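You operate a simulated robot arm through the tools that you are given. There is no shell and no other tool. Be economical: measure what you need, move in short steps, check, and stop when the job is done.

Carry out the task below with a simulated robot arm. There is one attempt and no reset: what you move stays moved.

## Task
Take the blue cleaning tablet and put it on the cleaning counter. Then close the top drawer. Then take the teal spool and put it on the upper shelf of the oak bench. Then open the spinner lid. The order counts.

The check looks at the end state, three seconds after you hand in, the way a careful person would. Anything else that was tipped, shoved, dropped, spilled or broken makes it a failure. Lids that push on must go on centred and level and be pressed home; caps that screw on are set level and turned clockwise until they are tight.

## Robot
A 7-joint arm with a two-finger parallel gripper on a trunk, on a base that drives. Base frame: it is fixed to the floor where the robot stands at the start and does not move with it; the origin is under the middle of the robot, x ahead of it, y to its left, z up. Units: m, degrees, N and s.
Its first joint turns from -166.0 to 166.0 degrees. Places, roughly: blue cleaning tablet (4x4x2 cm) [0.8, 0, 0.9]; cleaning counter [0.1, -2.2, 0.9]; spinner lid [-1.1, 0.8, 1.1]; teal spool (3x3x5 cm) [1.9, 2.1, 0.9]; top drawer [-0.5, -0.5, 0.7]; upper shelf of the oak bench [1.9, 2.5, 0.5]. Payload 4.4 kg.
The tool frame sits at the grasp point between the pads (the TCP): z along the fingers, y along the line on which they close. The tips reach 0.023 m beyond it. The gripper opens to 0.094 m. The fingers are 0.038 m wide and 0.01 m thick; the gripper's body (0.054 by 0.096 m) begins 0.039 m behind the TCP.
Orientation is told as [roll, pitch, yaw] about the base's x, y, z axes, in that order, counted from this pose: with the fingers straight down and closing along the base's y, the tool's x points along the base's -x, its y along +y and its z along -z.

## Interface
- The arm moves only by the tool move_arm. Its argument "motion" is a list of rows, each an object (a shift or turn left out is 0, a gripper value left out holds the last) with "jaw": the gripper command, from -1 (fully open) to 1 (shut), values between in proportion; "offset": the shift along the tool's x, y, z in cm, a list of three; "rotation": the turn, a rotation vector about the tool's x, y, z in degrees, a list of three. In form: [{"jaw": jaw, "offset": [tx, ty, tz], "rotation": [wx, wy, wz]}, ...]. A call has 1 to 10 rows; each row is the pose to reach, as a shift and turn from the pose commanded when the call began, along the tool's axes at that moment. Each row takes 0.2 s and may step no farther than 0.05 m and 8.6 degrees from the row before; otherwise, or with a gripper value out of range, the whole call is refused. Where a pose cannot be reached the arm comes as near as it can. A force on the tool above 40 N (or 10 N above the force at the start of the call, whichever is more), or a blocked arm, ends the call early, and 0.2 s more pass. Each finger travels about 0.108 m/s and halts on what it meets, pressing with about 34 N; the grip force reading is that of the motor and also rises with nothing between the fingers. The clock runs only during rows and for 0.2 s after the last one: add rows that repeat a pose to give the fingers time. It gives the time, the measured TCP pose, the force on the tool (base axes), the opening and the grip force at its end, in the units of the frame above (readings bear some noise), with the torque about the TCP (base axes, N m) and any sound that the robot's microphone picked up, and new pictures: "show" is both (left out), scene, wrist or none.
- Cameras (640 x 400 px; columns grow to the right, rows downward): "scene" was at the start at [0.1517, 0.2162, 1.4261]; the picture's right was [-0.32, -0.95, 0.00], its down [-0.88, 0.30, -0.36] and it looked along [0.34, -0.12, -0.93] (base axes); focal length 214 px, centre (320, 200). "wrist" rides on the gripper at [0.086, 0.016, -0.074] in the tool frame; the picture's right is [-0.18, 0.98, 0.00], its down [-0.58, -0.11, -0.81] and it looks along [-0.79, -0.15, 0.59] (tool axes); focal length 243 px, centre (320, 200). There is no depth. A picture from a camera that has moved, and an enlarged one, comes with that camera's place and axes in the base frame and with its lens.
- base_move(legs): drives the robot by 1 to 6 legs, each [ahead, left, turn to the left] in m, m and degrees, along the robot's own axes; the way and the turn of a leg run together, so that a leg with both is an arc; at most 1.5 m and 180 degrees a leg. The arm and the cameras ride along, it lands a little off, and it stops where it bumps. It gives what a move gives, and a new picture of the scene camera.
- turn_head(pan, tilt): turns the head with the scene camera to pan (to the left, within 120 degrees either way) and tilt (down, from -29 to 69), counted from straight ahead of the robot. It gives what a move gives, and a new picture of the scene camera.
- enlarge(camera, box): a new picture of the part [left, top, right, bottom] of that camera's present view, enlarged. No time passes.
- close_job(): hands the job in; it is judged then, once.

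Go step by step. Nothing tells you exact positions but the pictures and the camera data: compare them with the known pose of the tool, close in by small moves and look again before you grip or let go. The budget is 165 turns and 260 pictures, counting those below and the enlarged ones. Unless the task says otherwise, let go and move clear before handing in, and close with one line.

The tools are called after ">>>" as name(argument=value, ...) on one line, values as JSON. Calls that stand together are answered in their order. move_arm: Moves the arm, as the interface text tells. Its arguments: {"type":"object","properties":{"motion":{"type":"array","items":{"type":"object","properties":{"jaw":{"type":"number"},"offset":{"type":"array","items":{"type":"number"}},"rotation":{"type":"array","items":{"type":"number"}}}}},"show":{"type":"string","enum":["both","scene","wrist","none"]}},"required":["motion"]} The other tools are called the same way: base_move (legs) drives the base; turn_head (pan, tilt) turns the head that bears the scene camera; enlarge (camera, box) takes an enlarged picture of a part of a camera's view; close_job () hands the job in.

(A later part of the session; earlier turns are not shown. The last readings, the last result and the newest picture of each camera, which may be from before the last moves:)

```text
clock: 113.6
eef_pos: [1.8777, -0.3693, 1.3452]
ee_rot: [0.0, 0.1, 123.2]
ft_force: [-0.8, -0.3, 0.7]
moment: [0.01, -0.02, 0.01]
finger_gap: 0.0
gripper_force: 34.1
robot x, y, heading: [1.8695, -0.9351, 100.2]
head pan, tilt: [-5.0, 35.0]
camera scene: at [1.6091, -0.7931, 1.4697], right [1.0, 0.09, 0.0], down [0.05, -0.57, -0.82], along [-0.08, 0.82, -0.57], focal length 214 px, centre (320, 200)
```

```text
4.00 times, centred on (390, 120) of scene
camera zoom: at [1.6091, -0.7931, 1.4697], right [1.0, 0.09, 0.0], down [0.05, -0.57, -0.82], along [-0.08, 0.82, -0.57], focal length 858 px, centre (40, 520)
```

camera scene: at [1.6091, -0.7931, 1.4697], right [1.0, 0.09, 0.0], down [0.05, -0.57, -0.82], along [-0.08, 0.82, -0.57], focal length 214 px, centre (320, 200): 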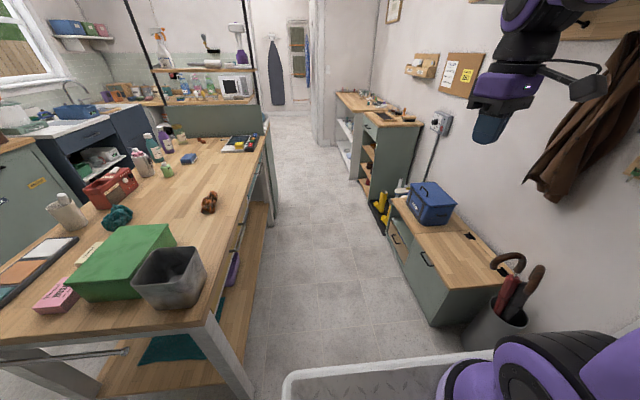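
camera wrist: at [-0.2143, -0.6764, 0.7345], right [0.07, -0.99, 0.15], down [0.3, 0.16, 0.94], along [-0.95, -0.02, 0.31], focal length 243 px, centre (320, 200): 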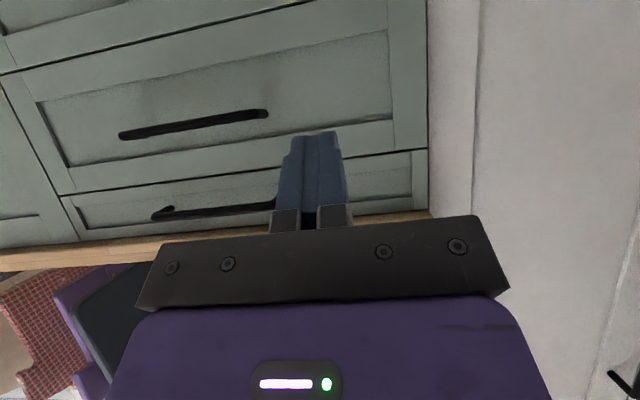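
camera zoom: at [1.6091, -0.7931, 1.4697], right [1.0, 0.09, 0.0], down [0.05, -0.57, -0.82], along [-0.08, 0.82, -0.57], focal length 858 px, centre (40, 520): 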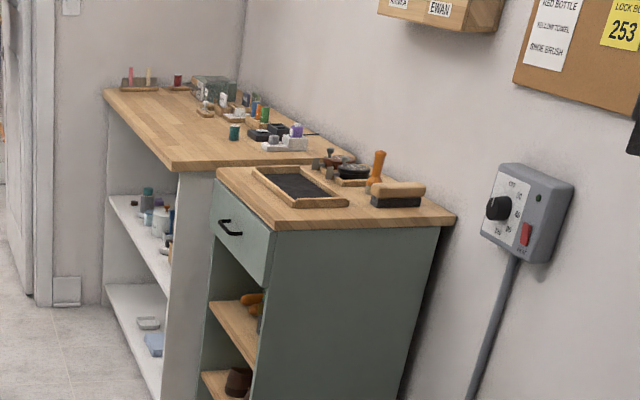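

The teal spool stands on the oak bench (white frame) near (1.95,2.26), and the shelves face the aisle. I'll drive straight up the aisle.

>>> base_move(legs=[[1.2, 0, 0], [0.8, 0, 0]])

>>> turn_head(pan=-30, tilt=40)

```text
clock: 123.5
eef_pos: [1.5827, 1.5848, 1.3467]
ee_rot: [0.0, 0.1, 121.7]
ft_force: [0.6, 0.1, 0.0]
moment: [0.01, 0.01, -0.02]
finger_gap: 0.0001
gripper_force: 34.0
robot x, y, heading: [1.5581, 1.0254, 99.0]
head pan, tilt: [-5.0, 35.0]
camera scene: at [1.3021, 1.1703, 1.4698], right [1.0, 0.07, 0.0], down [0.04, -0.57, -0.82], along [-0.06, 0.82, -0.57], focal length 214 px, centre (320, 200)
```

scene: 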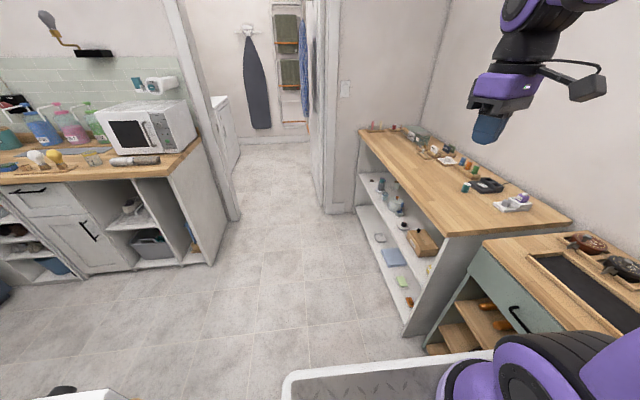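

```text
clock: 124.4
eef_pos: [1.5832, 1.5858, 1.3472]
ee_rot: [0.1, 0.1, 121.7]
ft_force: [-0.1, 0.2, 0.1]
moment: [0.02, 0.04, -0.01]
finger_gap: 0.0005
gripper_force: 33.9
robot x, y, heading: [1.5549, 1.0213, 98.7]
head pan, tilt: [-30.0, 40.0]
camera scene: at [1.3386, 1.1618, 1.4622], right [0.93, -0.36, 0.0], down [-0.23, -0.6, -0.77], along [0.28, 0.71, -0.64], focal length 214 px, centre (320, 200)
```

scene: 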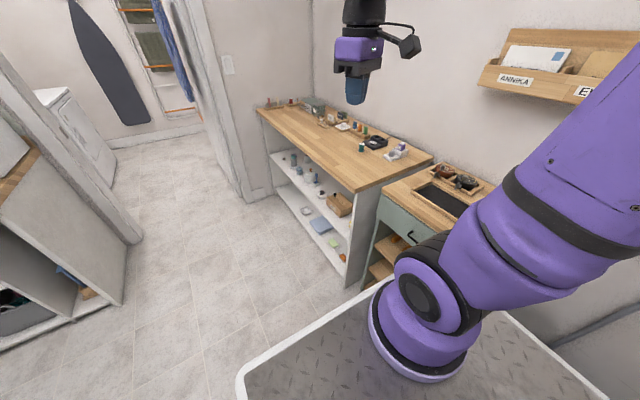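

The spool is at about (1.96,2.12) and the bench front edge at x≈1.67. I'll drive beside it, move left for distance and turn to face it.

>>> base_move(legs=[[0.98, 0, 0], [0, 0.42, 0], [0, 0, -88.5]])

>>> turn_head(pan=0, tilt=45)

```text
clock: 128.7
eef_pos: [1.4592, 2.4181, 1.3457]
ee_rot: [0.2, -0.1, 119.3]
ft_force: [-0.6, -0.6, -0.5]
moment: [0.01, 0.01, -0.01]
finger_gap: 0.0
gripper_force: 34.0
robot x, y, heading: [1.4034, 1.8513, 96.7]
head pan, tilt: [-30.0, 40.0]
stopped in leg 1: the robot was blocked; the commanded pose is now the measured one
camera scene: at [1.1936, 2.0031, 1.4622], right [0.92, -0.4, 0.0], down [-0.26, -0.59, -0.77], along [0.31, 0.7, -0.64], focal length 214 px, centre (320, 200)
```

scene: 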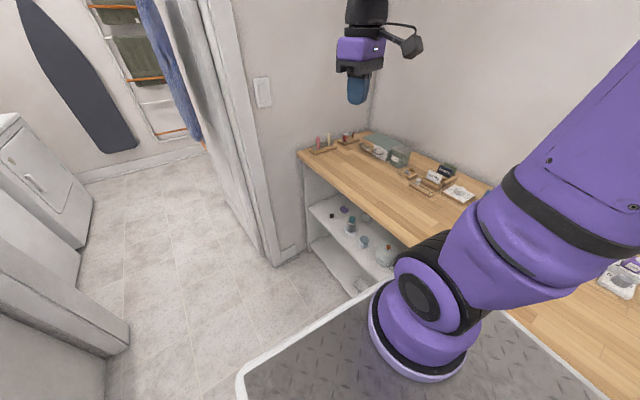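

```text
clock: 129.7
eef_pos: [1.4604, 2.4165, 1.346]
ee_rot: [0.1, 0.0, 119.3]
ft_force: [-0.1, -0.5, -1.5]
moment: [-0.01, -0.01, -0.01]
finger_gap: 0.0
gripper_force: 33.7
robot x, y, heading: [1.4057, 1.8505, 96.7]
head pan, tilt: [0.0, 45.0]
camera scene: at [1.1505, 2.0061, 1.4549], right [0.99, 0.11, 0.0], down [0.08, -0.7, -0.71], along [-0.08, 0.7, -0.71], focal length 214 px, centre (320, 200)
```

scene: 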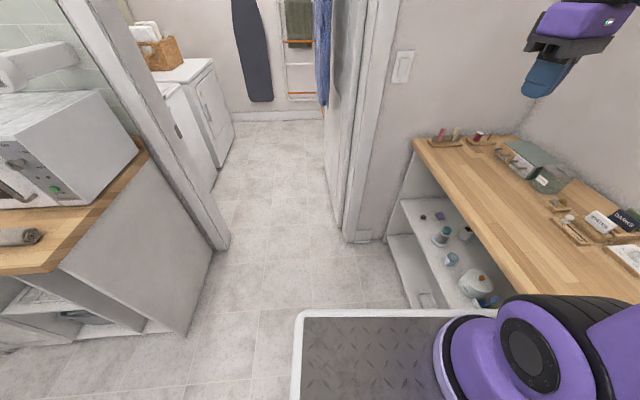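

The front-right corner touched the bench edge. I'll strafe left, then square up facing the bench.

>>> base_move(legs=[[0, 0.42, 0], [0.17, 0, 0], [0, 0, -88]])

```text
clock: 136.9
eef_pos: [1.5464, 1.9707, 1.3456]
ee_rot: [0.1, 0.0, 34.3]
ft_force: [-0.2, 0.7, -0.4]
moment: [0.02, -0.03, 0.0]
finger_gap: 0.0001
gripper_force: 34.5
robot x, y, heading: [0.9823, 1.975, 11.4]
head pan, tilt: [0.0, 45.0]
camera scene: at [1.11, 2.2419, 1.455], right [0.2, -0.98, 0.0], down [-0.69, -0.14, -0.71], along [0.69, 0.14, -0.71], focal length 214 px, centre (320, 200)
```

scene: 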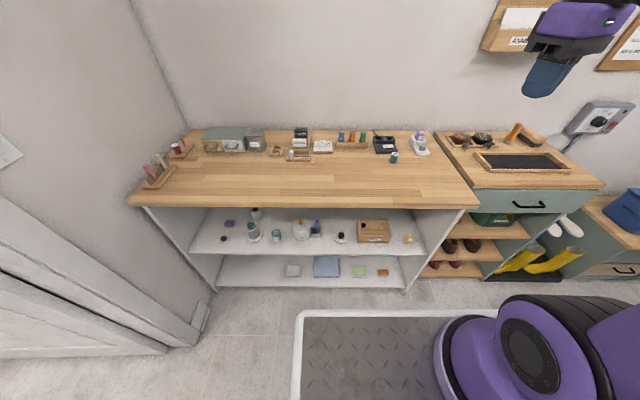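

>>> enlarge(camera="scene", box=[180, 120, 340, 220])

>>> enlarge(camera="scene", box=[320, 190, 480, 290])

>>> enlarge(camera="scene", box=[320, 120, 480, 220])

```text
4.00 times, centred on (260, 170) of scene
camera zoom: at [1.11, 2.2419, 1.455], right [0.2, -0.98, 0.0], down [-0.69, -0.14, -0.71], along [0.69, 0.14, -0.71], focal length 858 px, centre (560, 320)
```

zoom: 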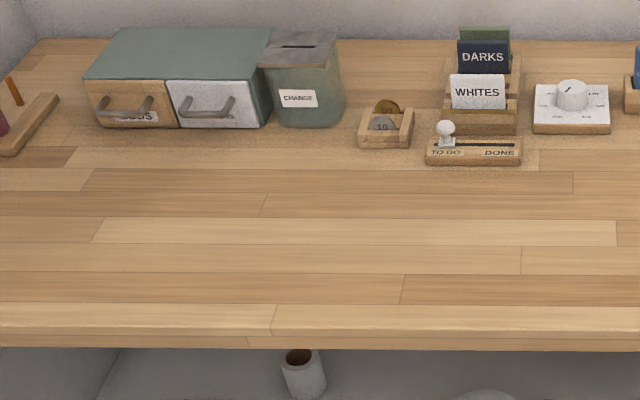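

```text
4.00 times, centred on (400, 240) of scene
camera zoom: at [1.11, 2.2419, 1.455], right [0.2, -0.98, 0.0], down [-0.69, -0.14, -0.71], along [0.69, 0.14, -0.71], focal length 858 px, centre (0, 40)
```

zoom: 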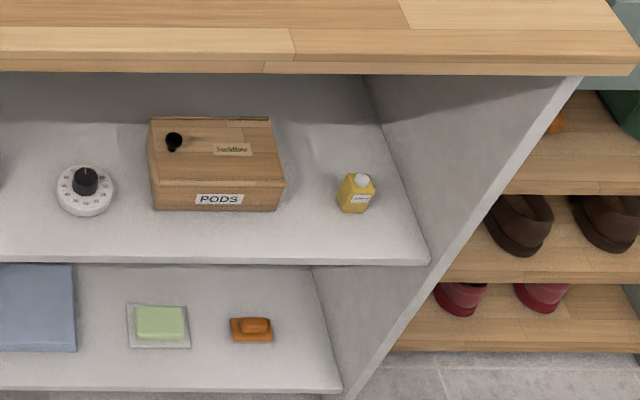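

```text
4.00 times, centred on (400, 170) of scene
camera zoom: at [1.11, 2.2419, 1.455], right [0.2, -0.98, 0.0], down [-0.69, -0.14, -0.71], along [0.69, 0.14, -0.71], focal length 858 px, centre (0, 320)
```

zoom: 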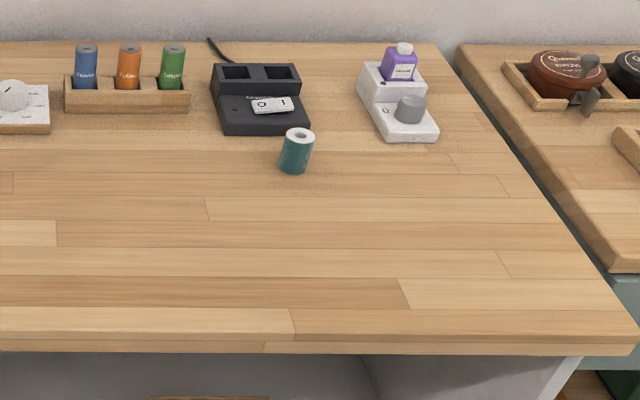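

Spool at about (1.945,2.083), upright, with a charger behind it; a free spot on the upper shelf is in front between the PODS box and the yellow bottle. I'll approach, yaw in line with the bench and open the gripper.

>>> move_arm(motion=[{"jaw": -1, "offset": [-3.18, -0.97, 2.45], "rotation": [0, 0, 2.97]}, {"jaw": -1, "offset": [-6.35, -1.95, 4.9], "rotation": [0, 0, 5.95]}, {"jaw": -1, "offset": [-9.52, -2.92, 7.35], "rotation": [0, 0, 8.92]}, {"jaw": -1, "offset": [-12.7, -3.9, 9.8], "rotation": [0, 0, 11.9]}, {"jaw": -1, "offset": [-15.9, -4.87, 12.25], "rotation": [0, 0, 14.9]}, {"jaw": -1, "offset": [-19.05, -5.85, 14.7], "rotation": [0, 0, 17.85]}, {"jaw": -1, "offset": [-22.2, -6.8, 17.15], "rotation": [0, 0, 20.8]}, {"jaw": -1, "offset": [-25.4, -7.8, 19.6], "rotation": [0, 0, 23.8]}], show="none")

>>> move_arm(motion=[{"offset": [0, 0, 0], "rotation": [0, -8, 0]}, {"offset": [0, 0, 0], "rotation": [0, -16, 0]}, {"offset": [0, 0, 0], "rotation": [0, -24, 0]}, {"offset": [0, 0, 0], "rotation": [0, -32, 0]}, {"offset": [0, 0, 0], "rotation": [0, -40, 0]}], show="both")

```text
clock: 138.7
eef_pos: [1.7978, 2.0488, 1.1485]
ee_rot: [0.1, -0.1, 10.5]
ft_force: [-0.8, 0.2, 0.4]
moment: [0.05, -0.04, 0.01]
finger_gap: 0.0941
gripper_force: 0.0
robot x, y, heading: [0.9805, 1.9755, 11.7]
head pan, tilt: [0.0, 45.0]
```

```text
clock: 139.9
eef_pos: [1.8012, 2.0521, 1.1513]
ee_rot: [0.3, -40.0, 10.3]
ft_force: [0.2, 0.5, -0.5]
moment: [-0.01, 0.03, -0.01]
finger_gap: 0.0941
gripper_force: 0.0
robot x, y, heading: [0.9774, 1.9755, 11.5]
head pan, tilt: [0.0, 45.0]
camera scene: at [1.1101, 2.242, 1.4549], right [0.2, -0.98, 0.0], down [-0.69, -0.14, -0.71], along [0.69, 0.14, -0.71], focal length 214 px, centre (320, 200)
camera wrist: at [1.6854, 2.0466, 1.1511], right [-0.04, 0.99, 0.12], down [-0.05, -0.12, 0.99], along [1.0, 0.03, 0.06], focal length 243 px, centre (320, 200)
```

scene: 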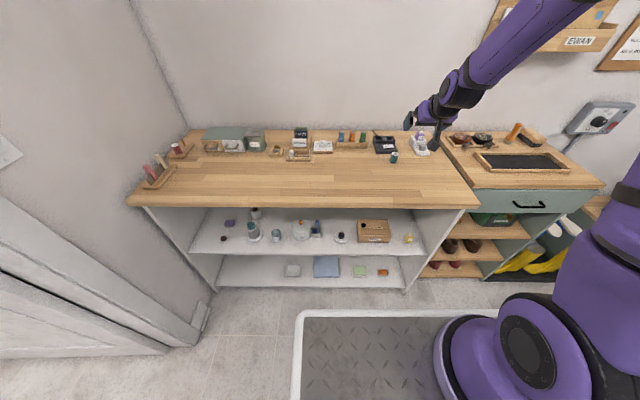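
wrist: 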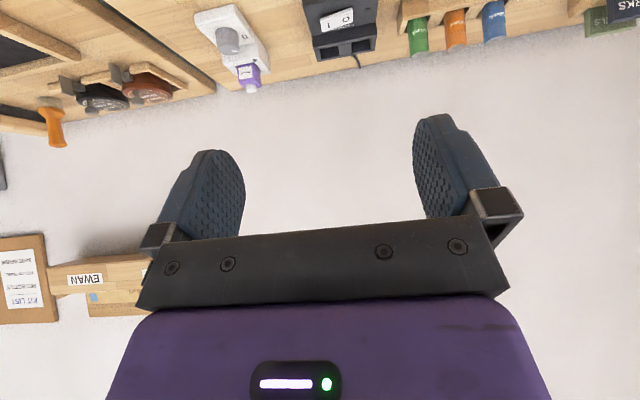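

>>> move_arm(motion=[{"offset": [0.9, 0.2, 3.8]}, {"offset": [1.8, 0.4, 7.6]}, {"offset": [2.65, 0.57, 11.4]}], show="both")

>>> enlarge(camera="scene", box=[340, 100, 500, 200])

```text
clock: 140.7
eef_pos: [1.8537, 2.0653, 1.0482]
ee_rot: [0.1, -40.1, 10.3]
ft_force: [-1.2, -0.4, 0.5]
moment: [-0.02, -0.01, 0.0]
finger_gap: 0.094
gripper_force: 0.0
robot x, y, heading: [0.9811, 1.9763, 11.2]
head pan, tilt: [0.0, 45.0]
camera scene: at [1.1094, 2.2418, 1.455], right [0.2, -0.98, 0.0], down [-0.69, -0.14, -0.71], along [0.69, 0.14, -0.71], focal length 214 px, centre (320, 200)
camera wrist: at [1.7381, 2.0612, 1.0487], right [-0.04, 0.99, 0.12], down [-0.05, -0.12, 0.99], along [1.0, 0.03, 0.06], focal length 243 px, centre (320, 200)
```

scene: 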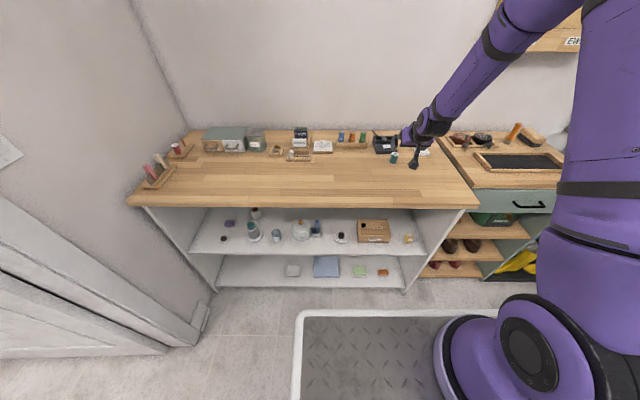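
wrist: 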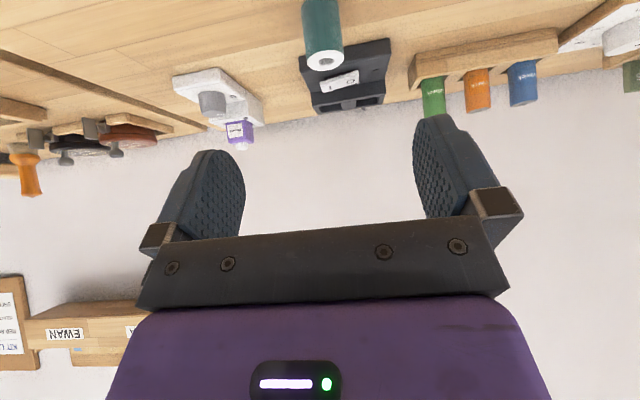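

```text
4.00 times, centred on (420, 150) of scene
camera zoom: at [1.1094, 2.2418, 1.455], right [0.2, -0.98, 0.0], down [-0.69, -0.14, -0.71], along [0.69, 0.14, -0.71], focal length 858 px, centre (-80, 400)
```

zoom: 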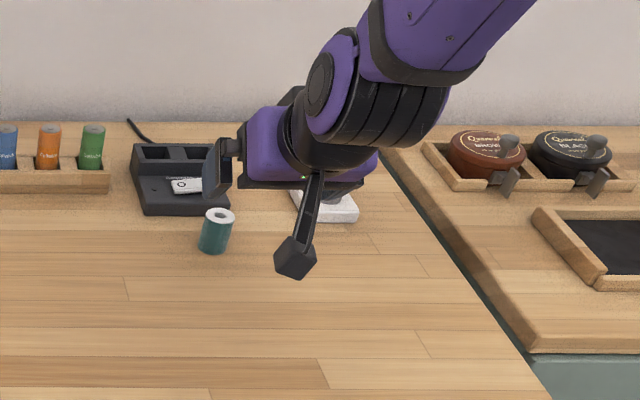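

>>> move_arm(motion=[{"offset": [0.15, 0.1, 4.5]}, {"offset": [0.3, 0.2, 9]}, {"offset": [0.44, 0.3, 12]}], show="wrist")

>>> enlarge(camera="scene", box=[360, 125, 440, 175])

```text
clock: 141.5
eef_pos: [1.9237, 2.0836, 0.9524]
ee_rot: [0.2, -40.1, 10.4]
ft_force: [0.0, -0.6, 1.0]
moment: [0.01, 0.02, 0.03]
finger_gap: 0.0941
gripper_force: 0.1
robot x, y, heading: [0.9781, 1.9751, 11.6]
head pan, tilt: [0.0, 45.0]
camera wrist: at [1.8082, 2.0784, 0.9529], right [-0.04, 0.99, 0.12], down [-0.05, -0.12, 0.99], along [1.0, 0.03, 0.06], focal length 243 px, centre (320, 200)
```

wrist: 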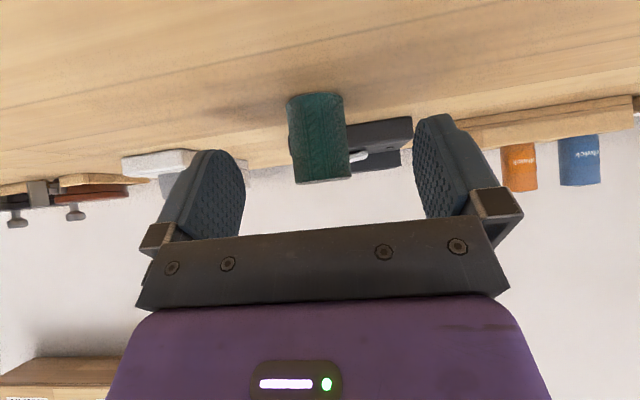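

```text
8.00 times, centred on (400, 150) of scene
camera zoom: at [1.1095, 2.2418, 1.455], right [0.2, -0.98, 0.0], down [-0.69, -0.14, -0.71], along [0.69, 0.14, -0.71], focal length 1716 px, centre (-320, 600)
```

zoom: 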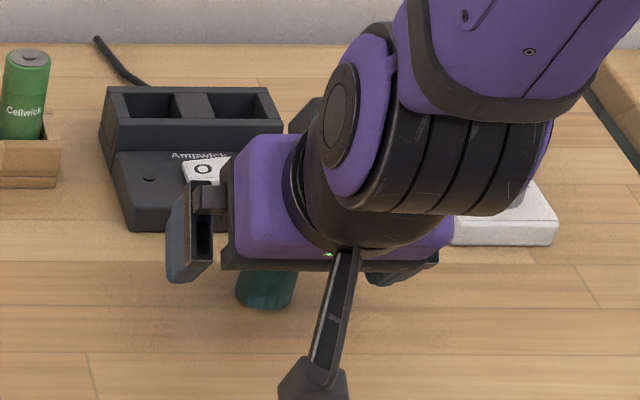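

>>> move_arm(motion=[{"offset": [0, 0, 0.8]}, {"offset": [-0.2, 0, 1.6]}], show="wrist")

>>> move_arm(motion=[{"jaw": 0.2}, {"jaw": 1}, {"jaw": 1}, {"jaw": 1}], show="wrist")

```text
clock: 142.1
eef_pos: [1.935, 2.085, 0.9406]
ee_rot: [0.2, -40.0, 10.3]
ft_force: [-0.2, -0.2, 0.2]
moment: [0.01, 0.02, 0.01]
finger_gap: 0.0941
gripper_force: 0.1
robot x, y, heading: [0.9825, 1.9813, 11.6]
head pan, tilt: [0.0, 45.0]
camera wrist: at [1.82, 2.0801, 0.9418], right [-0.04, 0.99, 0.12], down [-0.05, -0.12, 0.99], along [1.0, 0.03, 0.06], focal length 243 px, centre (320, 200)
```

wrist: 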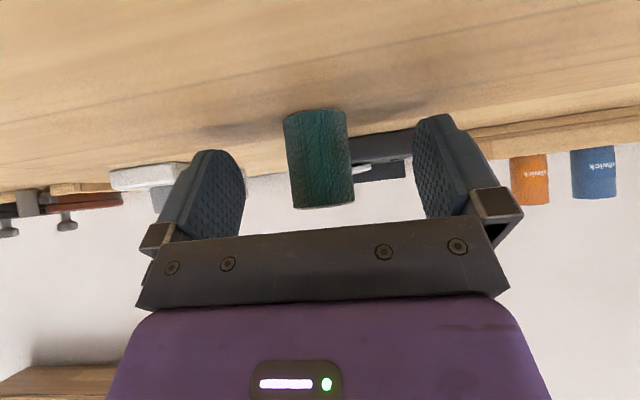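

```text
clock: 143.1
eef_pos: [1.9358, 2.0858, 0.9412]
ee_rot: [0.2, -39.9, 10.4]
ft_force: [1.2, 0.2, 0.7]
moment: [-0.02, 0.02, 0.03]
finger_gap: 0.0285
gripper_force: 33.8
robot x, y, heading: [0.9785, 1.9758, 11.7]
head pan, tilt: [0.0, 45.0]
camera wrist: at [1.8201, 2.0802, 0.9418], right [-0.04, 0.99, 0.12], down [-0.05, -0.12, 0.99], along [1.0, 0.03, 0.06], focal length 243 px, centre (320, 200)
```

wrist: 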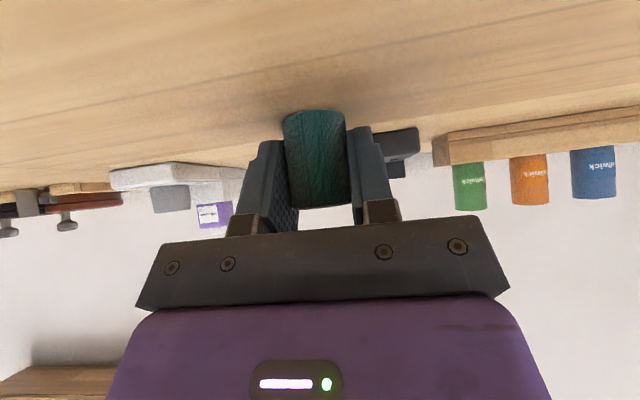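

The spool is held. I'll lift it 10 cm and drive back 0.18 m to make working room in front of the shelf.

>>> move_arm(motion=[{"offset": [-1.3, 0, -1.53]}, {"offset": [-3.86, 0, -4.6]}, {"offset": [-6.43, 0, -7.66]}], show="none")

>>> base_move(legs=[[-0.18, 0, 0]])

```text
clock: 143.9
eef_pos: [1.9342, 2.0841, 1.0393]
ee_rot: [0.2, -39.9, 10.4]
ft_force: [0.5, -0.5, -1.2]
moment: [0.02, -0.02, 0.0]
finger_gap: 0.0284
gripper_force: 33.9
robot x, y, heading: [0.9789, 1.9774, 11.6]
head pan, tilt: [0.0, 45.0]
```

```text
clock: 145.4
eef_pos: [1.7611, 2.0496, 1.0396]
ee_rot: [0.2, -40.0, 10.5]
ft_force: [0.1, -0.4, -0.5]
moment: [0.03, 0.01, 0.03]
finger_gap: 0.0286
gripper_force: 33.8
robot x, y, heading: [0.8086, 1.9399, 11.6]
head pan, tilt: [0.0, 45.0]
camera scene: at [0.9364, 2.2067, 1.455], right [0.2, -0.98, 0.0], down [-0.69, -0.14, -0.71], along [0.69, 0.14, -0.71], focal length 214 px, centre (320, 200)
```

scene: 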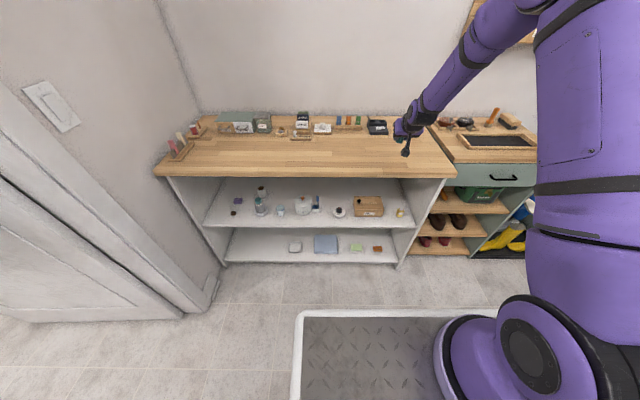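

>>> enlarge(camera="scene", box=[320, 165, 448, 245])

```text
5.00 times, centred on (384, 205) of scene
camera zoom: at [0.9364, 2.2067, 1.455], right [0.2, -0.98, 0.0], down [-0.69, -0.14, -0.71], along [0.69, 0.14, -0.71], focal length 1072 px, centre (0, 175)
```

zoom: 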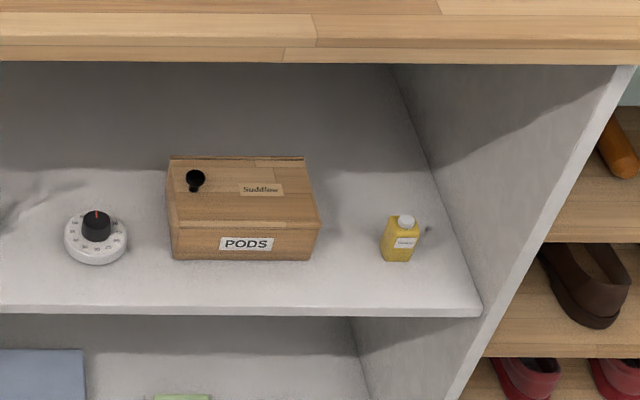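

The shelf surface is at z≈0.47, its front edge about 6 cm behind the bench top's edge. There is an 8 cm gap between the PODS box and the yellow bottle, and I'll put the spool in front of it at (1.788,1.955). First I retract and lower.

>>> move_arm(motion=[{"offset": [2.81, -1.62, -2.36]}, {"offset": [5.62, -3.24, -4.72]}, {"offset": [8.43, -4.86, -7.08]}, {"offset": [11.24, -6.48, -9.44]}, {"offset": [14.05, -8.1, -11.8]}, {"offset": [16.85, -9.7, -14.15]}], show="none")

>>> move_arm(motion=[{"offset": [2.86, 0, 3.4]}, {"offset": [5.72, 0, 6.8]}, {"offset": [8.58, 0, 10.2]}, {"offset": [11.44, 0, 13.6]}, {"offset": [14.3, 0, 17]}, {"offset": [17.16, 0, 20.4]}, {"offset": [20, 0, 23.8]}], show="both")

```text
clock: 146.8
eef_pos: [1.5591, 1.9119, 1.0385]
ee_rot: [0.3, -40.0, 10.4]
ft_force: [-0.1, 0.0, -0.5]
moment: [-0.02, -0.02, -0.01]
finger_gap: 0.0285
gripper_force: 33.9
robot x, y, heading: [0.8041, 1.9427, 11.6]
head pan, tilt: [0.0, 45.0]
```

```text
clock: 148.4
eef_pos: [1.5581, 1.915, 0.7297]
ee_rot: [0.2, -40.0, 10.2]
ft_force: [-0.7, -0.4, 0.4]
moment: [-0.01, 0.0, 0.0]
finger_gap: 0.0285
gripper_force: 34.0
robot x, y, heading: [0.8085, 1.9422, 11.6]
head pan, tilt: [0.0, 45.0]
camera scene: at [0.936, 2.2067, 1.455], right [0.2, -0.98, 0.0], down [-0.69, -0.14, -0.71], along [0.69, 0.14, -0.71], focal length 214 px, centre (320, 200)
camera wrist: at [1.4426, 1.9101, 0.7299], right [-0.04, 0.99, 0.12], down [-0.05, -0.12, 0.99], along [1.0, 0.03, 0.06], focal length 243 px, centre (320, 200)
```

scene: 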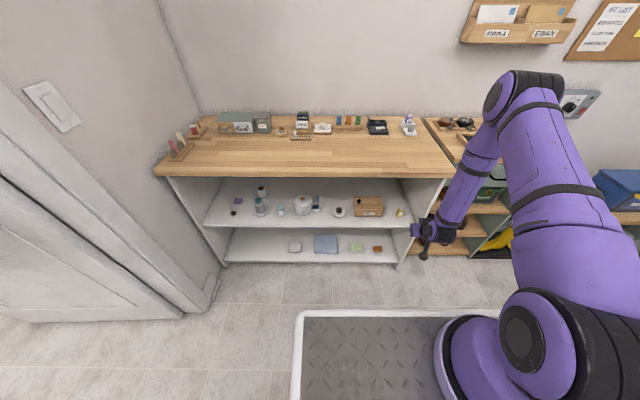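
wrist: 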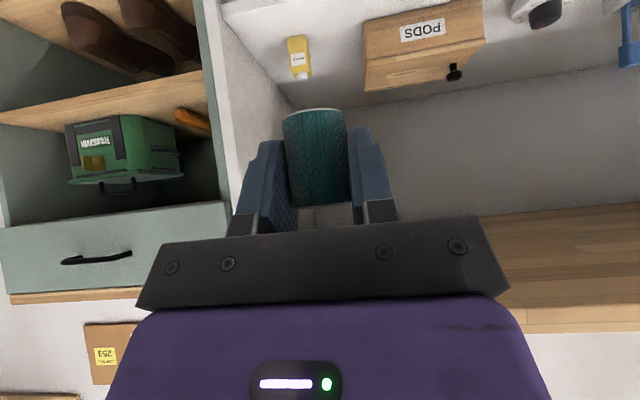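

>>> move_arm(motion=[{"offset": [2.86, 0.1, 3.41]}, {"offset": [5.72, 0.2, 6.82]}, {"offset": [8.58, 0.3, 10.2]}, {"offset": [11.2, 0.3, 13.4]}], show="both")

>>> enlarge(camera="scene", box=[350, 170, 478, 250])

```text
clock: 149.4
eef_pos: [1.5597, 1.9179, 0.5548]
ee_rot: [0.2, -40.0, 10.4]
ft_force: [0.7, 0.1, -0.8]
moment: [-0.01, -0.02, 0.02]
finger_gap: 0.0285
gripper_force: 34.3
robot x, y, heading: [0.8037, 1.9401, 11.2]
head pan, tilt: [0.0, 45.0]
camera scene: at [0.9362, 2.2067, 1.455], right [0.2, -0.98, 0.0], down [-0.69, -0.14, -0.71], along [0.69, 0.14, -0.71], focal length 214 px, centre (320, 200)
camera wrist: at [1.4441, 1.9135, 0.555], right [-0.04, 0.99, 0.12], down [-0.05, -0.12, 0.99], along [1.0, 0.03, 0.06], focal length 243 px, centre (320, 200)
```

scene: 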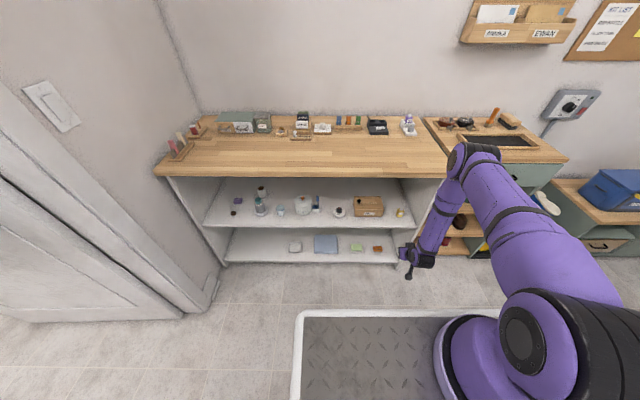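
wrist: 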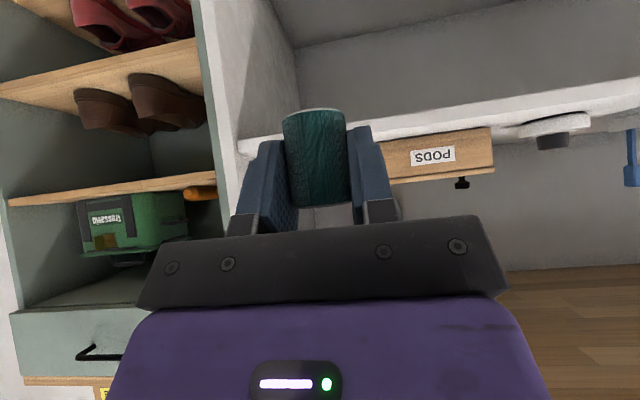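

```text
5.00 times, centred on (414, 210) of scene
camera zoom: at [0.9362, 2.2067, 1.455], right [0.2, -0.98, 0.0], down [-0.69, -0.14, -0.71], along [0.69, 0.14, -0.71], focal length 1072 px, centre (-150, 150)
```

zoom: 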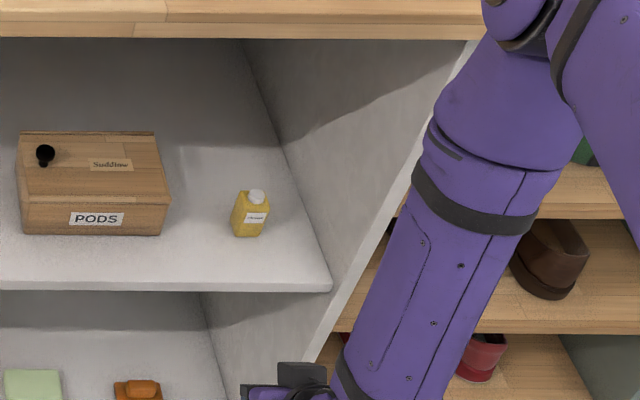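

>>> move_arm(motion=[{"offset": [-3.57, 0, 3]}, {"offset": [-7.14, 0, 6]}, {"offset": [-10.71, 0, 9]}, {"offset": [-14.28, 0, 12]}], show="wrist")

>>> enlarge(camera="scene", box=[350, 170, 478, 250])

```text
clock: 150.4
eef_pos: [1.7459, 1.9502, 0.5577]
ee_rot: [0.3, -39.9, 10.3]
ft_force: [0.5, -0.7, 0.7]
moment: [0.02, -0.04, 0.01]
finger_gap: 0.0287
gripper_force: 33.5
robot x, y, heading: [0.8059, 1.94, 11.5]
head pan, tilt: [0.0, 45.0]
camera wrist: at [1.6305, 1.9449, 0.5583], right [-0.04, 0.99, 0.12], down [-0.05, -0.12, 0.99], along [1.0, 0.03, 0.05], focal length 243 px, centre (320, 200)
```

wrist: 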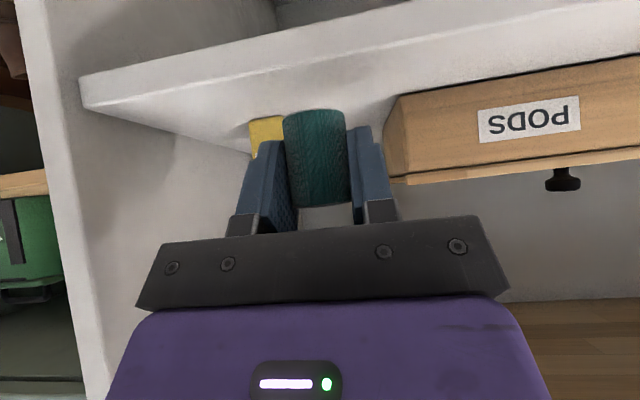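

```text
5.00 times, centred on (414, 210) of scene
camera zoom: at [0.9364, 2.2066, 1.455], right [0.2, -0.98, 0.0], down [-0.69, -0.14, -0.71], along [0.69, 0.14, -0.71], focal length 1072 px, centre (-150, 150)
```

zoom: 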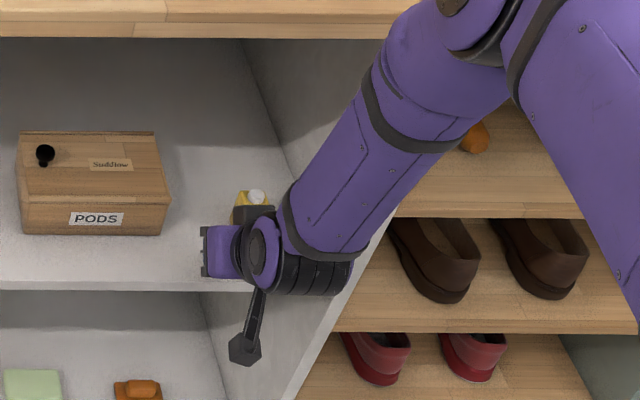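

>>> enlarge(camera="wrist", box=[220, 0, 540, 200])

```text
2.00 times, centred on (380, 100) of wrist
camera zoom: at [1.6305, 1.9449, 0.5583], right [-0.04, 0.99, 0.12], down [-0.05, -0.12, 0.99], along [1.0, 0.03, 0.05], focal length 485 px, centre (200, 400)
```

zoom: 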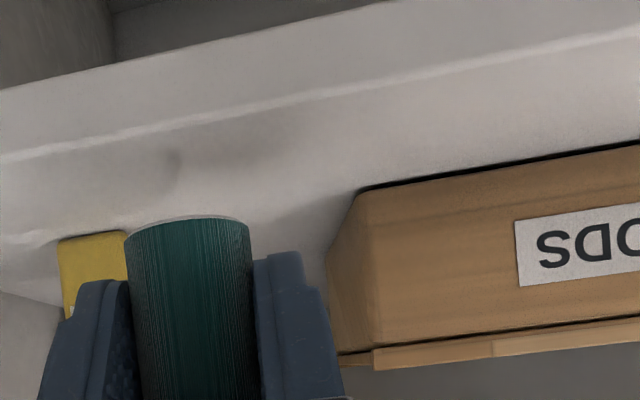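

The shelf surface is z≈0.494, the front edge n≈2.082 and the items behind start at n≈2.155. I'll move in 4 cm, centre between them and lower.

>>> move_arm(motion=[{"offset": [-1.6, 0.7, 1.35]}, {"offset": [-3.2, 0.7, 2.7]}, {"offset": [-2.6, 0.7, 3.4]}, {"offset": [-2.0, 0.7, 4.1]}], show="wrist")

>>> enlarge(camera="wrist", box=[220, 0, 540, 200])

```text
clock: 151.4
eef_pos: [1.7822, 1.9647, 0.5362]
ee_rot: [0.2, -40.0, 10.5]
ft_force: [0.2, 0.3, 0.0]
moment: [-0.01, 0.01, -0.02]
finger_gap: 0.0285
gripper_force: 34.1
robot x, y, heading: [0.806, 1.9408, 11.8]
head pan, tilt: [0.0, 45.0]
camera wrist: at [1.6676, 1.96, 0.5367], right [-0.04, 0.99, 0.12], down [-0.05, -0.12, 0.99], along [1.0, 0.03, 0.06], focal length 243 px, centre (320, 200)
```

wrist: 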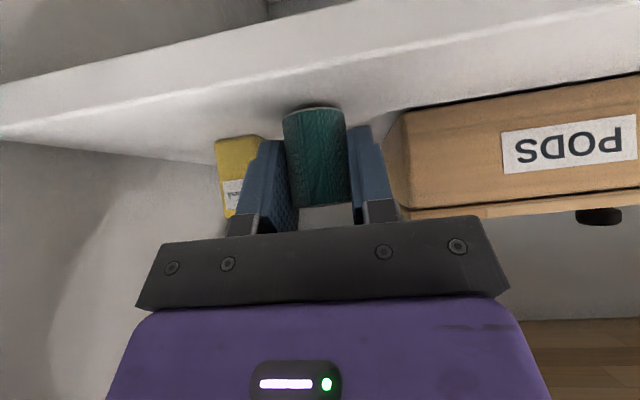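

```text
2.00 times, centred on (380, 100) of wrist
camera zoom: at [1.6676, 1.96, 0.5367], right [-0.04, 0.99, 0.12], down [-0.05, -0.12, 0.99], along [1.0, 0.03, 0.06], focal length 485 px, centre (200, 400)
```

zoom: 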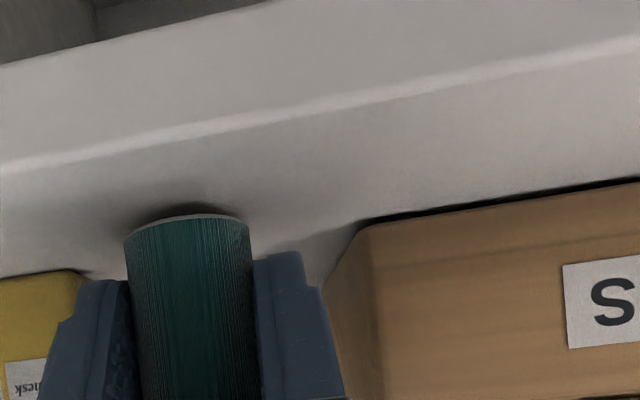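

>>> move_arm(motion=[{"offset": [0.19, 0, 0.23]}, {"offset": [0.38, 0, 0.46]}], show="none")

>>> enlarge(camera="wrist", box=[220, 0, 540, 200])

```text
clock: 152.0
eef_pos: [1.7855, 1.9645, 0.5311]
ee_rot: [0.2, -40.1, 10.4]
ft_force: [-15.7, 0.0, 20.5]
moment: [-0.17, 0.39, -0.12]
finger_gap: 0.0285
gripper_force: 34.2
robot x, y, heading: [0.8038, 1.9406, 11.7]
head pan, tilt: [0.0, 45.0]
```

```text
2.00 times, centred on (380, 100) of wrist
camera zoom: at [1.6687, 1.9602, 0.5315], right [-0.04, 0.99, 0.12], down [-0.05, -0.12, 0.99], along [1.0, 0.03, 0.06], focal length 485 px, centre (200, 400)
```

zoom: 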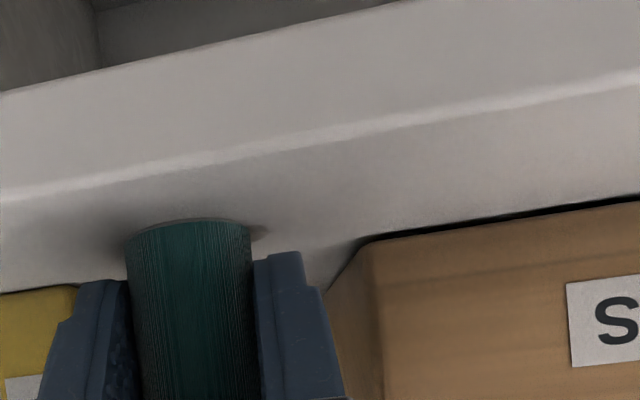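

The spool is standing on the shelf. I'll relieve the pressure, open partly and withdraw along the tool axis.

>>> move_arm(motion=[{"offset": [-0.1, 0, -0.13], "jaw": 1}, {"offset": [-0.1, 0, -0.13], "jaw": 0.1}, {"offset": [-0.1, 0, -0.13], "jaw": 0.1}, {"offset": [-0.1, 0, -0.13], "jaw": 0.1}], show="wrist")

>>> move_arm(motion=[{"offset": [0, 0, -2]}, {"offset": [0, 0, -5]}, {"offset": [0, 0, -9]}, {"offset": [0, 0, -13.5]}, {"offset": [0, 0, -18]}], show="wrist")

```text
clock: 153.0
eef_pos: [1.784, 1.9654, 0.5304]
ee_rot: [0.2, -40.0, 10.4]
ft_force: [-0.9, -0.2, 0.0]
moment: [-0.01, 0.02, 0.02]
finger_gap: 0.0423
gripper_force: 0.1
robot x, y, heading: [0.8082, 1.9408, 11.4]
head pan, tilt: [0.0, 45.0]
camera wrist: at [1.6684, 1.9606, 0.5311], right [-0.04, 0.99, 0.12], down [-0.05, -0.12, 0.99], along [1.0, 0.03, 0.06], focal length 243 px, centre (320, 200)
```

wrist: 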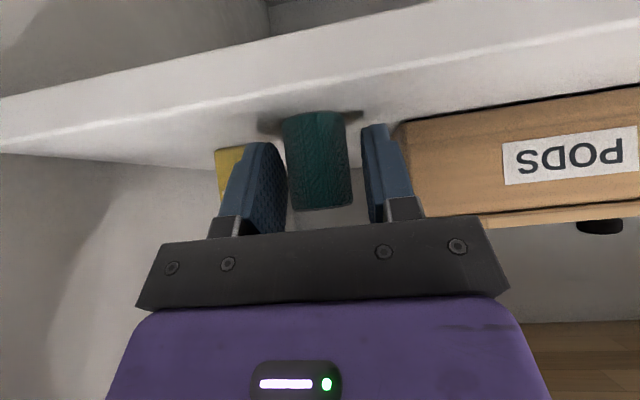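

```text
clock: 154.2
eef_pos: [1.6685, 1.9427, 0.6694]
ee_rot: [0.2, -40.0, 10.4]
ft_force: [0.4, 0.2, -0.8]
moment: [-0.01, 0.0, -0.02]
finger_gap: 0.0423
gripper_force: 0.0
robot x, y, heading: [0.8081, 1.9416, 11.5]
head pan, tilt: [0.0, 45.0]
camera wrist: at [1.554, 1.9385, 0.67], right [-0.04, 0.99, 0.12], down [-0.05, -0.12, 0.99], along [1.0, 0.03, 0.06], focal length 243 px, centre (320, 200)
```

wrist: 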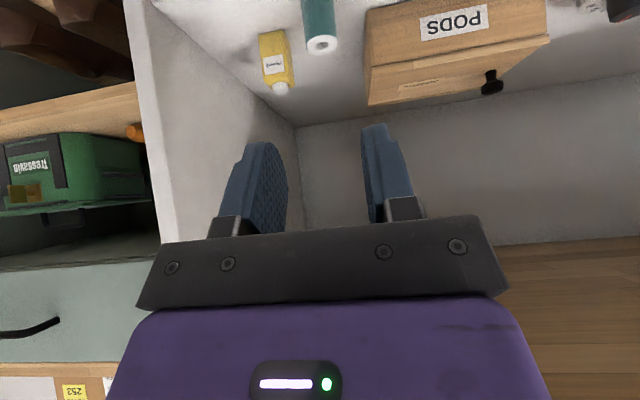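

The spool is upright on the upper shelf. I'll withdraw, rise and untilt.

>>> move_arm(motion=[{"offset": [3.83, 0, -3.2]}, {"offset": [7.66, 0, -6.4]}, {"offset": [11.5, 0, -9.6]}, {"offset": [8.6, 0, -13.1]}, {"offset": [5.7, 0, -16.6]}, {"offset": [2.8, 0, -20.1]}, {"offset": [-0.1, 0, -23.6]}, {"offset": [-3, 0, -27.1]}, {"offset": [-5.9, 0, -30.6]}, {"offset": [-8.8, 0, -34.1]}], show="none")

>>> move_arm(motion=[{"offset": [-2.6, 0, -3.1], "rotation": [0, 8, 0]}, {"offset": [-5.2, 0, -6.2], "rotation": [0, 16, 0]}, {"offset": [-7.8, 0, -9.3], "rotation": [0, 24, 0]}, {"offset": [-10.4, 0, -12.4], "rotation": [0, 32, 0]}, {"offset": [-13, 0, -15.5], "rotation": [0, 40, 0]}, {"offset": [-15.6, 0, -18.6], "rotation": [0, 40, 0]}, {"offset": [-18.2, 0, -21.7], "rotation": [0, 40, 0]}], show="scene")

>>> turn_head(pan=120, tilt=25)

```text
clock: 156.4
eef_pos: [1.5194, 1.9143, 0.9898]
ee_rot: [0.2, -39.9, 10.5]
ft_force: [0.9, -0.8, -0.2]
moment: [-0.01, -0.01, 0.0]
finger_gap: 0.0421
gripper_force: 0.0
robot x, y, heading: [0.8068, 1.9417, 11.6]
head pan, tilt: [0.0, 45.0]
```

```text
clock: 158.0
eef_pos: [1.5217, 1.9137, 1.2711]
ee_rot: [0.2, 0.1, 10.6]
ft_force: [-0.1, 0.2, -0.6]
moment: [0.02, 0.01, 0.0]
finger_gap: 0.0425
gripper_force: 0.1
robot x, y, heading: [0.8052, 1.9417, 11.6]
head pan, tilt: [0.0, 45.0]
camera scene: at [0.9367, 2.2066, 1.455], right [0.2, -0.98, 0.0], down [-0.69, -0.14, -0.71], along [0.69, 0.14, -0.71], focal length 214 px, centre (320, 200)
```

scene: 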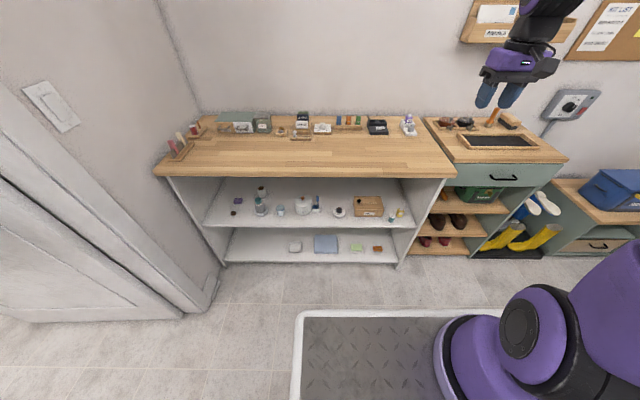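

```text
clock: 160.0
eef_pos: [1.523, 1.9149, 1.2704]
ee_rot: [0.1, 0.0, 10.5]
ft_force: [-0.6, 0.1, -0.3]
moment: [0.0, -0.01, 0.0]
finger_gap: 0.0423
gripper_force: 0.0
robot x, y, heading: [0.8079, 1.9398, 11.3]
head pan, tilt: [120.0, 25.0]
camera scene: at [0.7957, 2.2596, 1.4856], right [0.75, 0.66, 0.0], down [0.28, -0.32, -0.91], along [-0.6, 0.68, -0.42], focal length 214 px, centre (320, 200)
```

scene: 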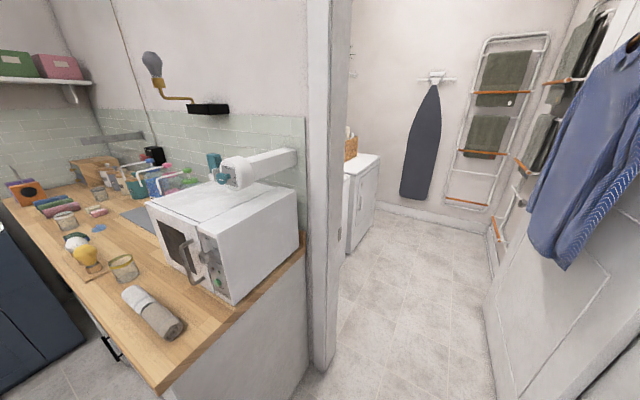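

The spool is on the shelf. Next is the spinner at the rear-left: I'll tuck the arm and turn around to drive there.

>>> move_arm(motion=[{"offset": [3.28, 1.38, -2.5]}, {"offset": [6.56, 2.76, -5]}, {"offset": [9.84, 4.14, -7.5]}, {"offset": [13.12, 5.52, -10]}, {"offset": [16.4, 6.9, -12.5]}, {"offset": [19.7, 8.3, -15]}], show="none")

>>> base_move(legs=[[0, 0, 90], [0, 0, 89]])

>>> turn_head(pan=0, tilt=35)

```text
clock: 161.4
eef_pos: [1.3117, 1.9582, 1.4199]
ee_rot: [0.3, 0.2, 10.5]
ft_force: [0.5, -0.3, -0.8]
moment: [0.0, 0.05, 0.02]
finger_gap: 0.0425
gripper_force: 0.0
robot x, y, heading: [0.8066, 1.9391, 11.6]
head pan, tilt: [120.0, 25.0]
```

```text
clock: 169.5
eef_pos: [0.3031, 1.9155, 1.4191]
ee_rot: [0.3, 0.0, -168.6]
ft_force: [-0.3, 0.2, 0.0]
moment: [0.04, -0.04, -0.01]
finger_gap: 0.0424
gripper_force: 0.0
robot x, y, heading: [0.8061, 1.9403, -167.5]
head pan, tilt: [120.0, 25.0]
camera scene: at [0.8202, 1.6213, 1.4856], right [-0.74, -0.67, 0.0], down [-0.28, 0.31, -0.91], along [0.61, -0.67, -0.42], focal length 214 px, centre (320, 200)
```

scene: 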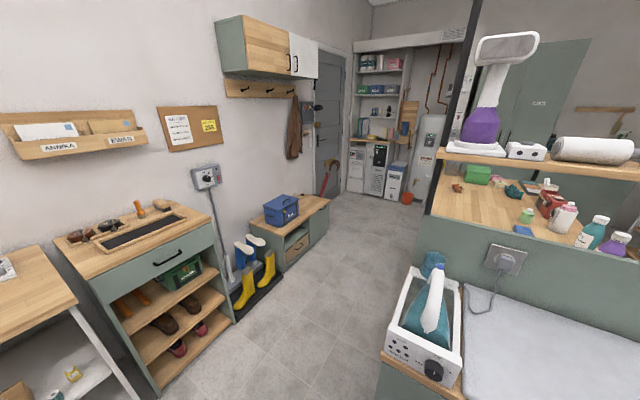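

```text
clock: 171.5
eef_pos: [0.302, 1.9164, 1.4204]
ee_rot: [0.2, 0.1, -168.6]
ft_force: [-0.2, 0.1, -0.3]
moment: [0.02, 0.02, 0.0]
finger_gap: 0.0423
gripper_force: 0.0
robot x, y, heading: [0.8107, 1.943, -167.8]
head pan, tilt: [0.0, 35.0]
camera scene: at [0.672, 1.6704, 1.4698], right [-0.22, 0.98, 0.0], down [0.56, 0.12, -0.82], along [-0.8, -0.18, -0.57], focal length 214 px, centre (320, 200)
```

scene: 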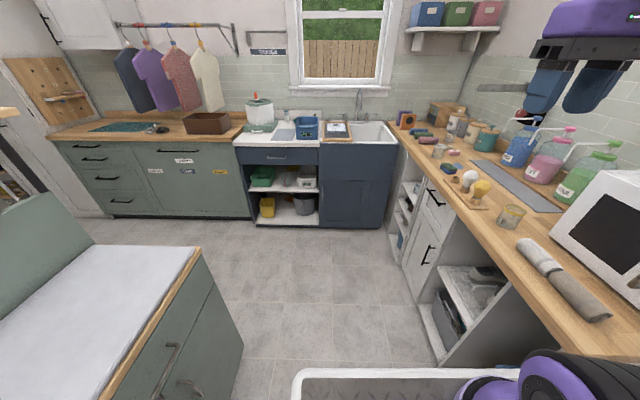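

>>> enlarge(camera="scene", box=[220, 75, 332, 145])

```text
5.71 times, centred on (276, 110) of scene
camera zoom: at [0.672, 1.6704, 1.4698], right [-0.22, 0.98, 0.0], down [0.56, 0.12, -0.82], along [-0.8, -0.18, -0.57], focal length 1226 px, centre (571, 714)
```

zoom: 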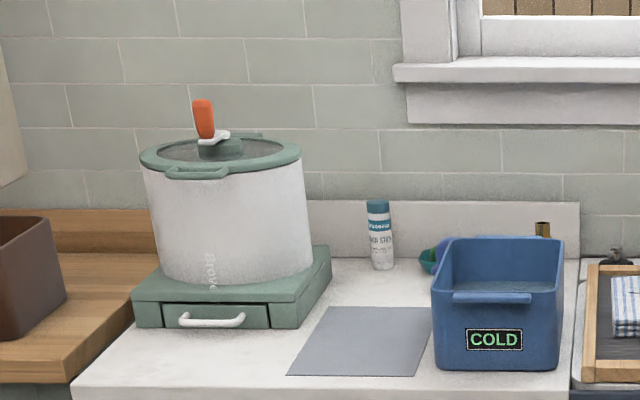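

The spinner's lid is hinged at the back with a tab at the front, plus an orange crank on top. I'll drive closer along the open floor.

>>> base_move(legs=[[0, 0.25, 0], [1.1, 0, 0]])

>>> base_move(legs=[[0, 0, 18]])

>>> turn_head(pan=10, tilt=25)

```text
clock: 178.6
eef_pos: [-0.7333, 1.4642, 1.4198]
ee_rot: [0.2, 0.0, -170.4]
ft_force: [0.7, 0.0, -1.4]
moment: [0.0, 0.0, 0.02]
finger_gap: 0.0422
gripper_force: 0.0
robot x, y, heading: [-0.2263, 1.4753, -169.4]
head pan, tilt: [0.0, 35.0]
camera scene: at [-0.3725, 1.207, 1.4698], right [-0.18, 0.98, 0.0], down [0.56, 0.11, -0.82], along [-0.81, -0.15, -0.57], focal length 214 px, centre (320, 200)
```

scene: 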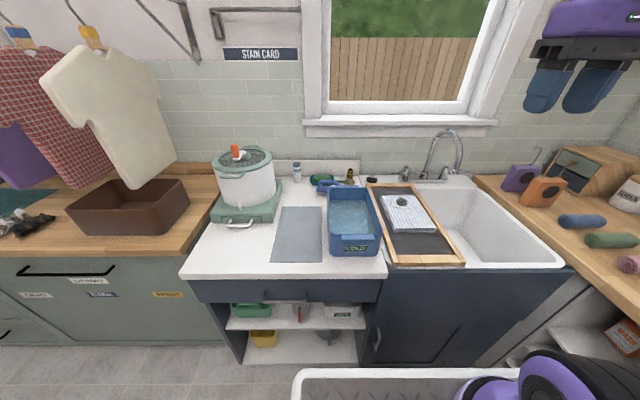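

```text
clock: 180.0
eef_pos: [-0.7053, 1.3075, 1.4204]
ee_rot: [0.2, 0.0, -152.2]
ft_force: [0.7, 0.0, 0.1]
moment: [0.03, -0.01, -0.02]
finger_gap: 0.0424
gripper_force: 0.2
robot x, y, heading: [-0.2309, 1.475, -151.1]
head pan, tilt: [0.0, 35.0]
camera scene: at [-0.2825, 1.176, 1.4698], right [-0.48, 0.88, 0.0], down [0.5, 0.28, -0.82], along [-0.72, -0.39, -0.57], focal length 214 px, centre (320, 200)
```

scene: 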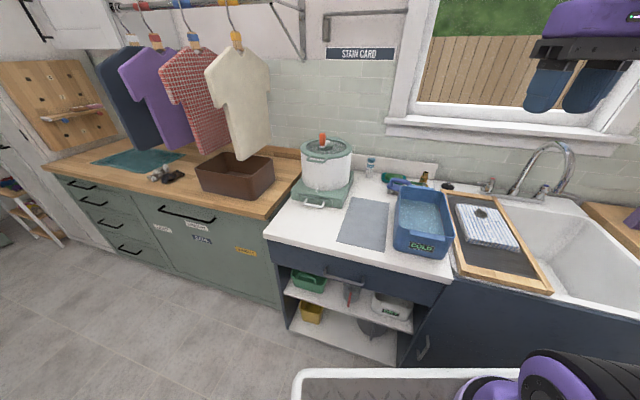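

```text
clock: 180.7
eef_pos: [-0.7064, 1.3069, 1.4198]
ee_rot: [0.2, -0.1, -152.3]
ft_force: [-0.2, -0.8, 0.2]
moment: [0.02, 0.02, -0.02]
finger_gap: 0.0423
gripper_force: 0.0
robot x, y, heading: [-0.2273, 1.474, -151.4]
head pan, tilt: [10.0, 25.0]
camera scene: at [-0.2772, 1.1608, 1.4855], right [-0.63, 0.78, 0.0], down [0.33, 0.26, -0.91], along [-0.71, -0.57, -0.42], focal length 214 px, centre (320, 200)
```

scene: 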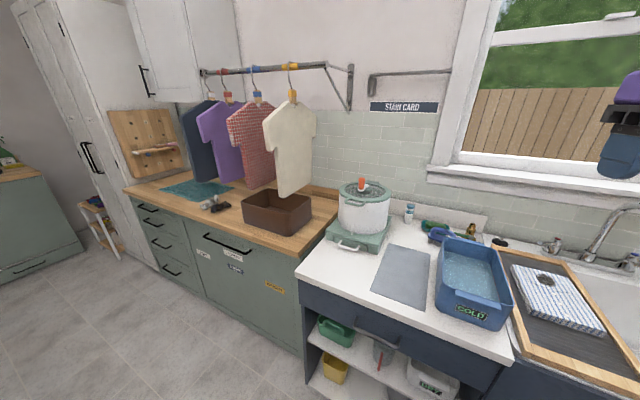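

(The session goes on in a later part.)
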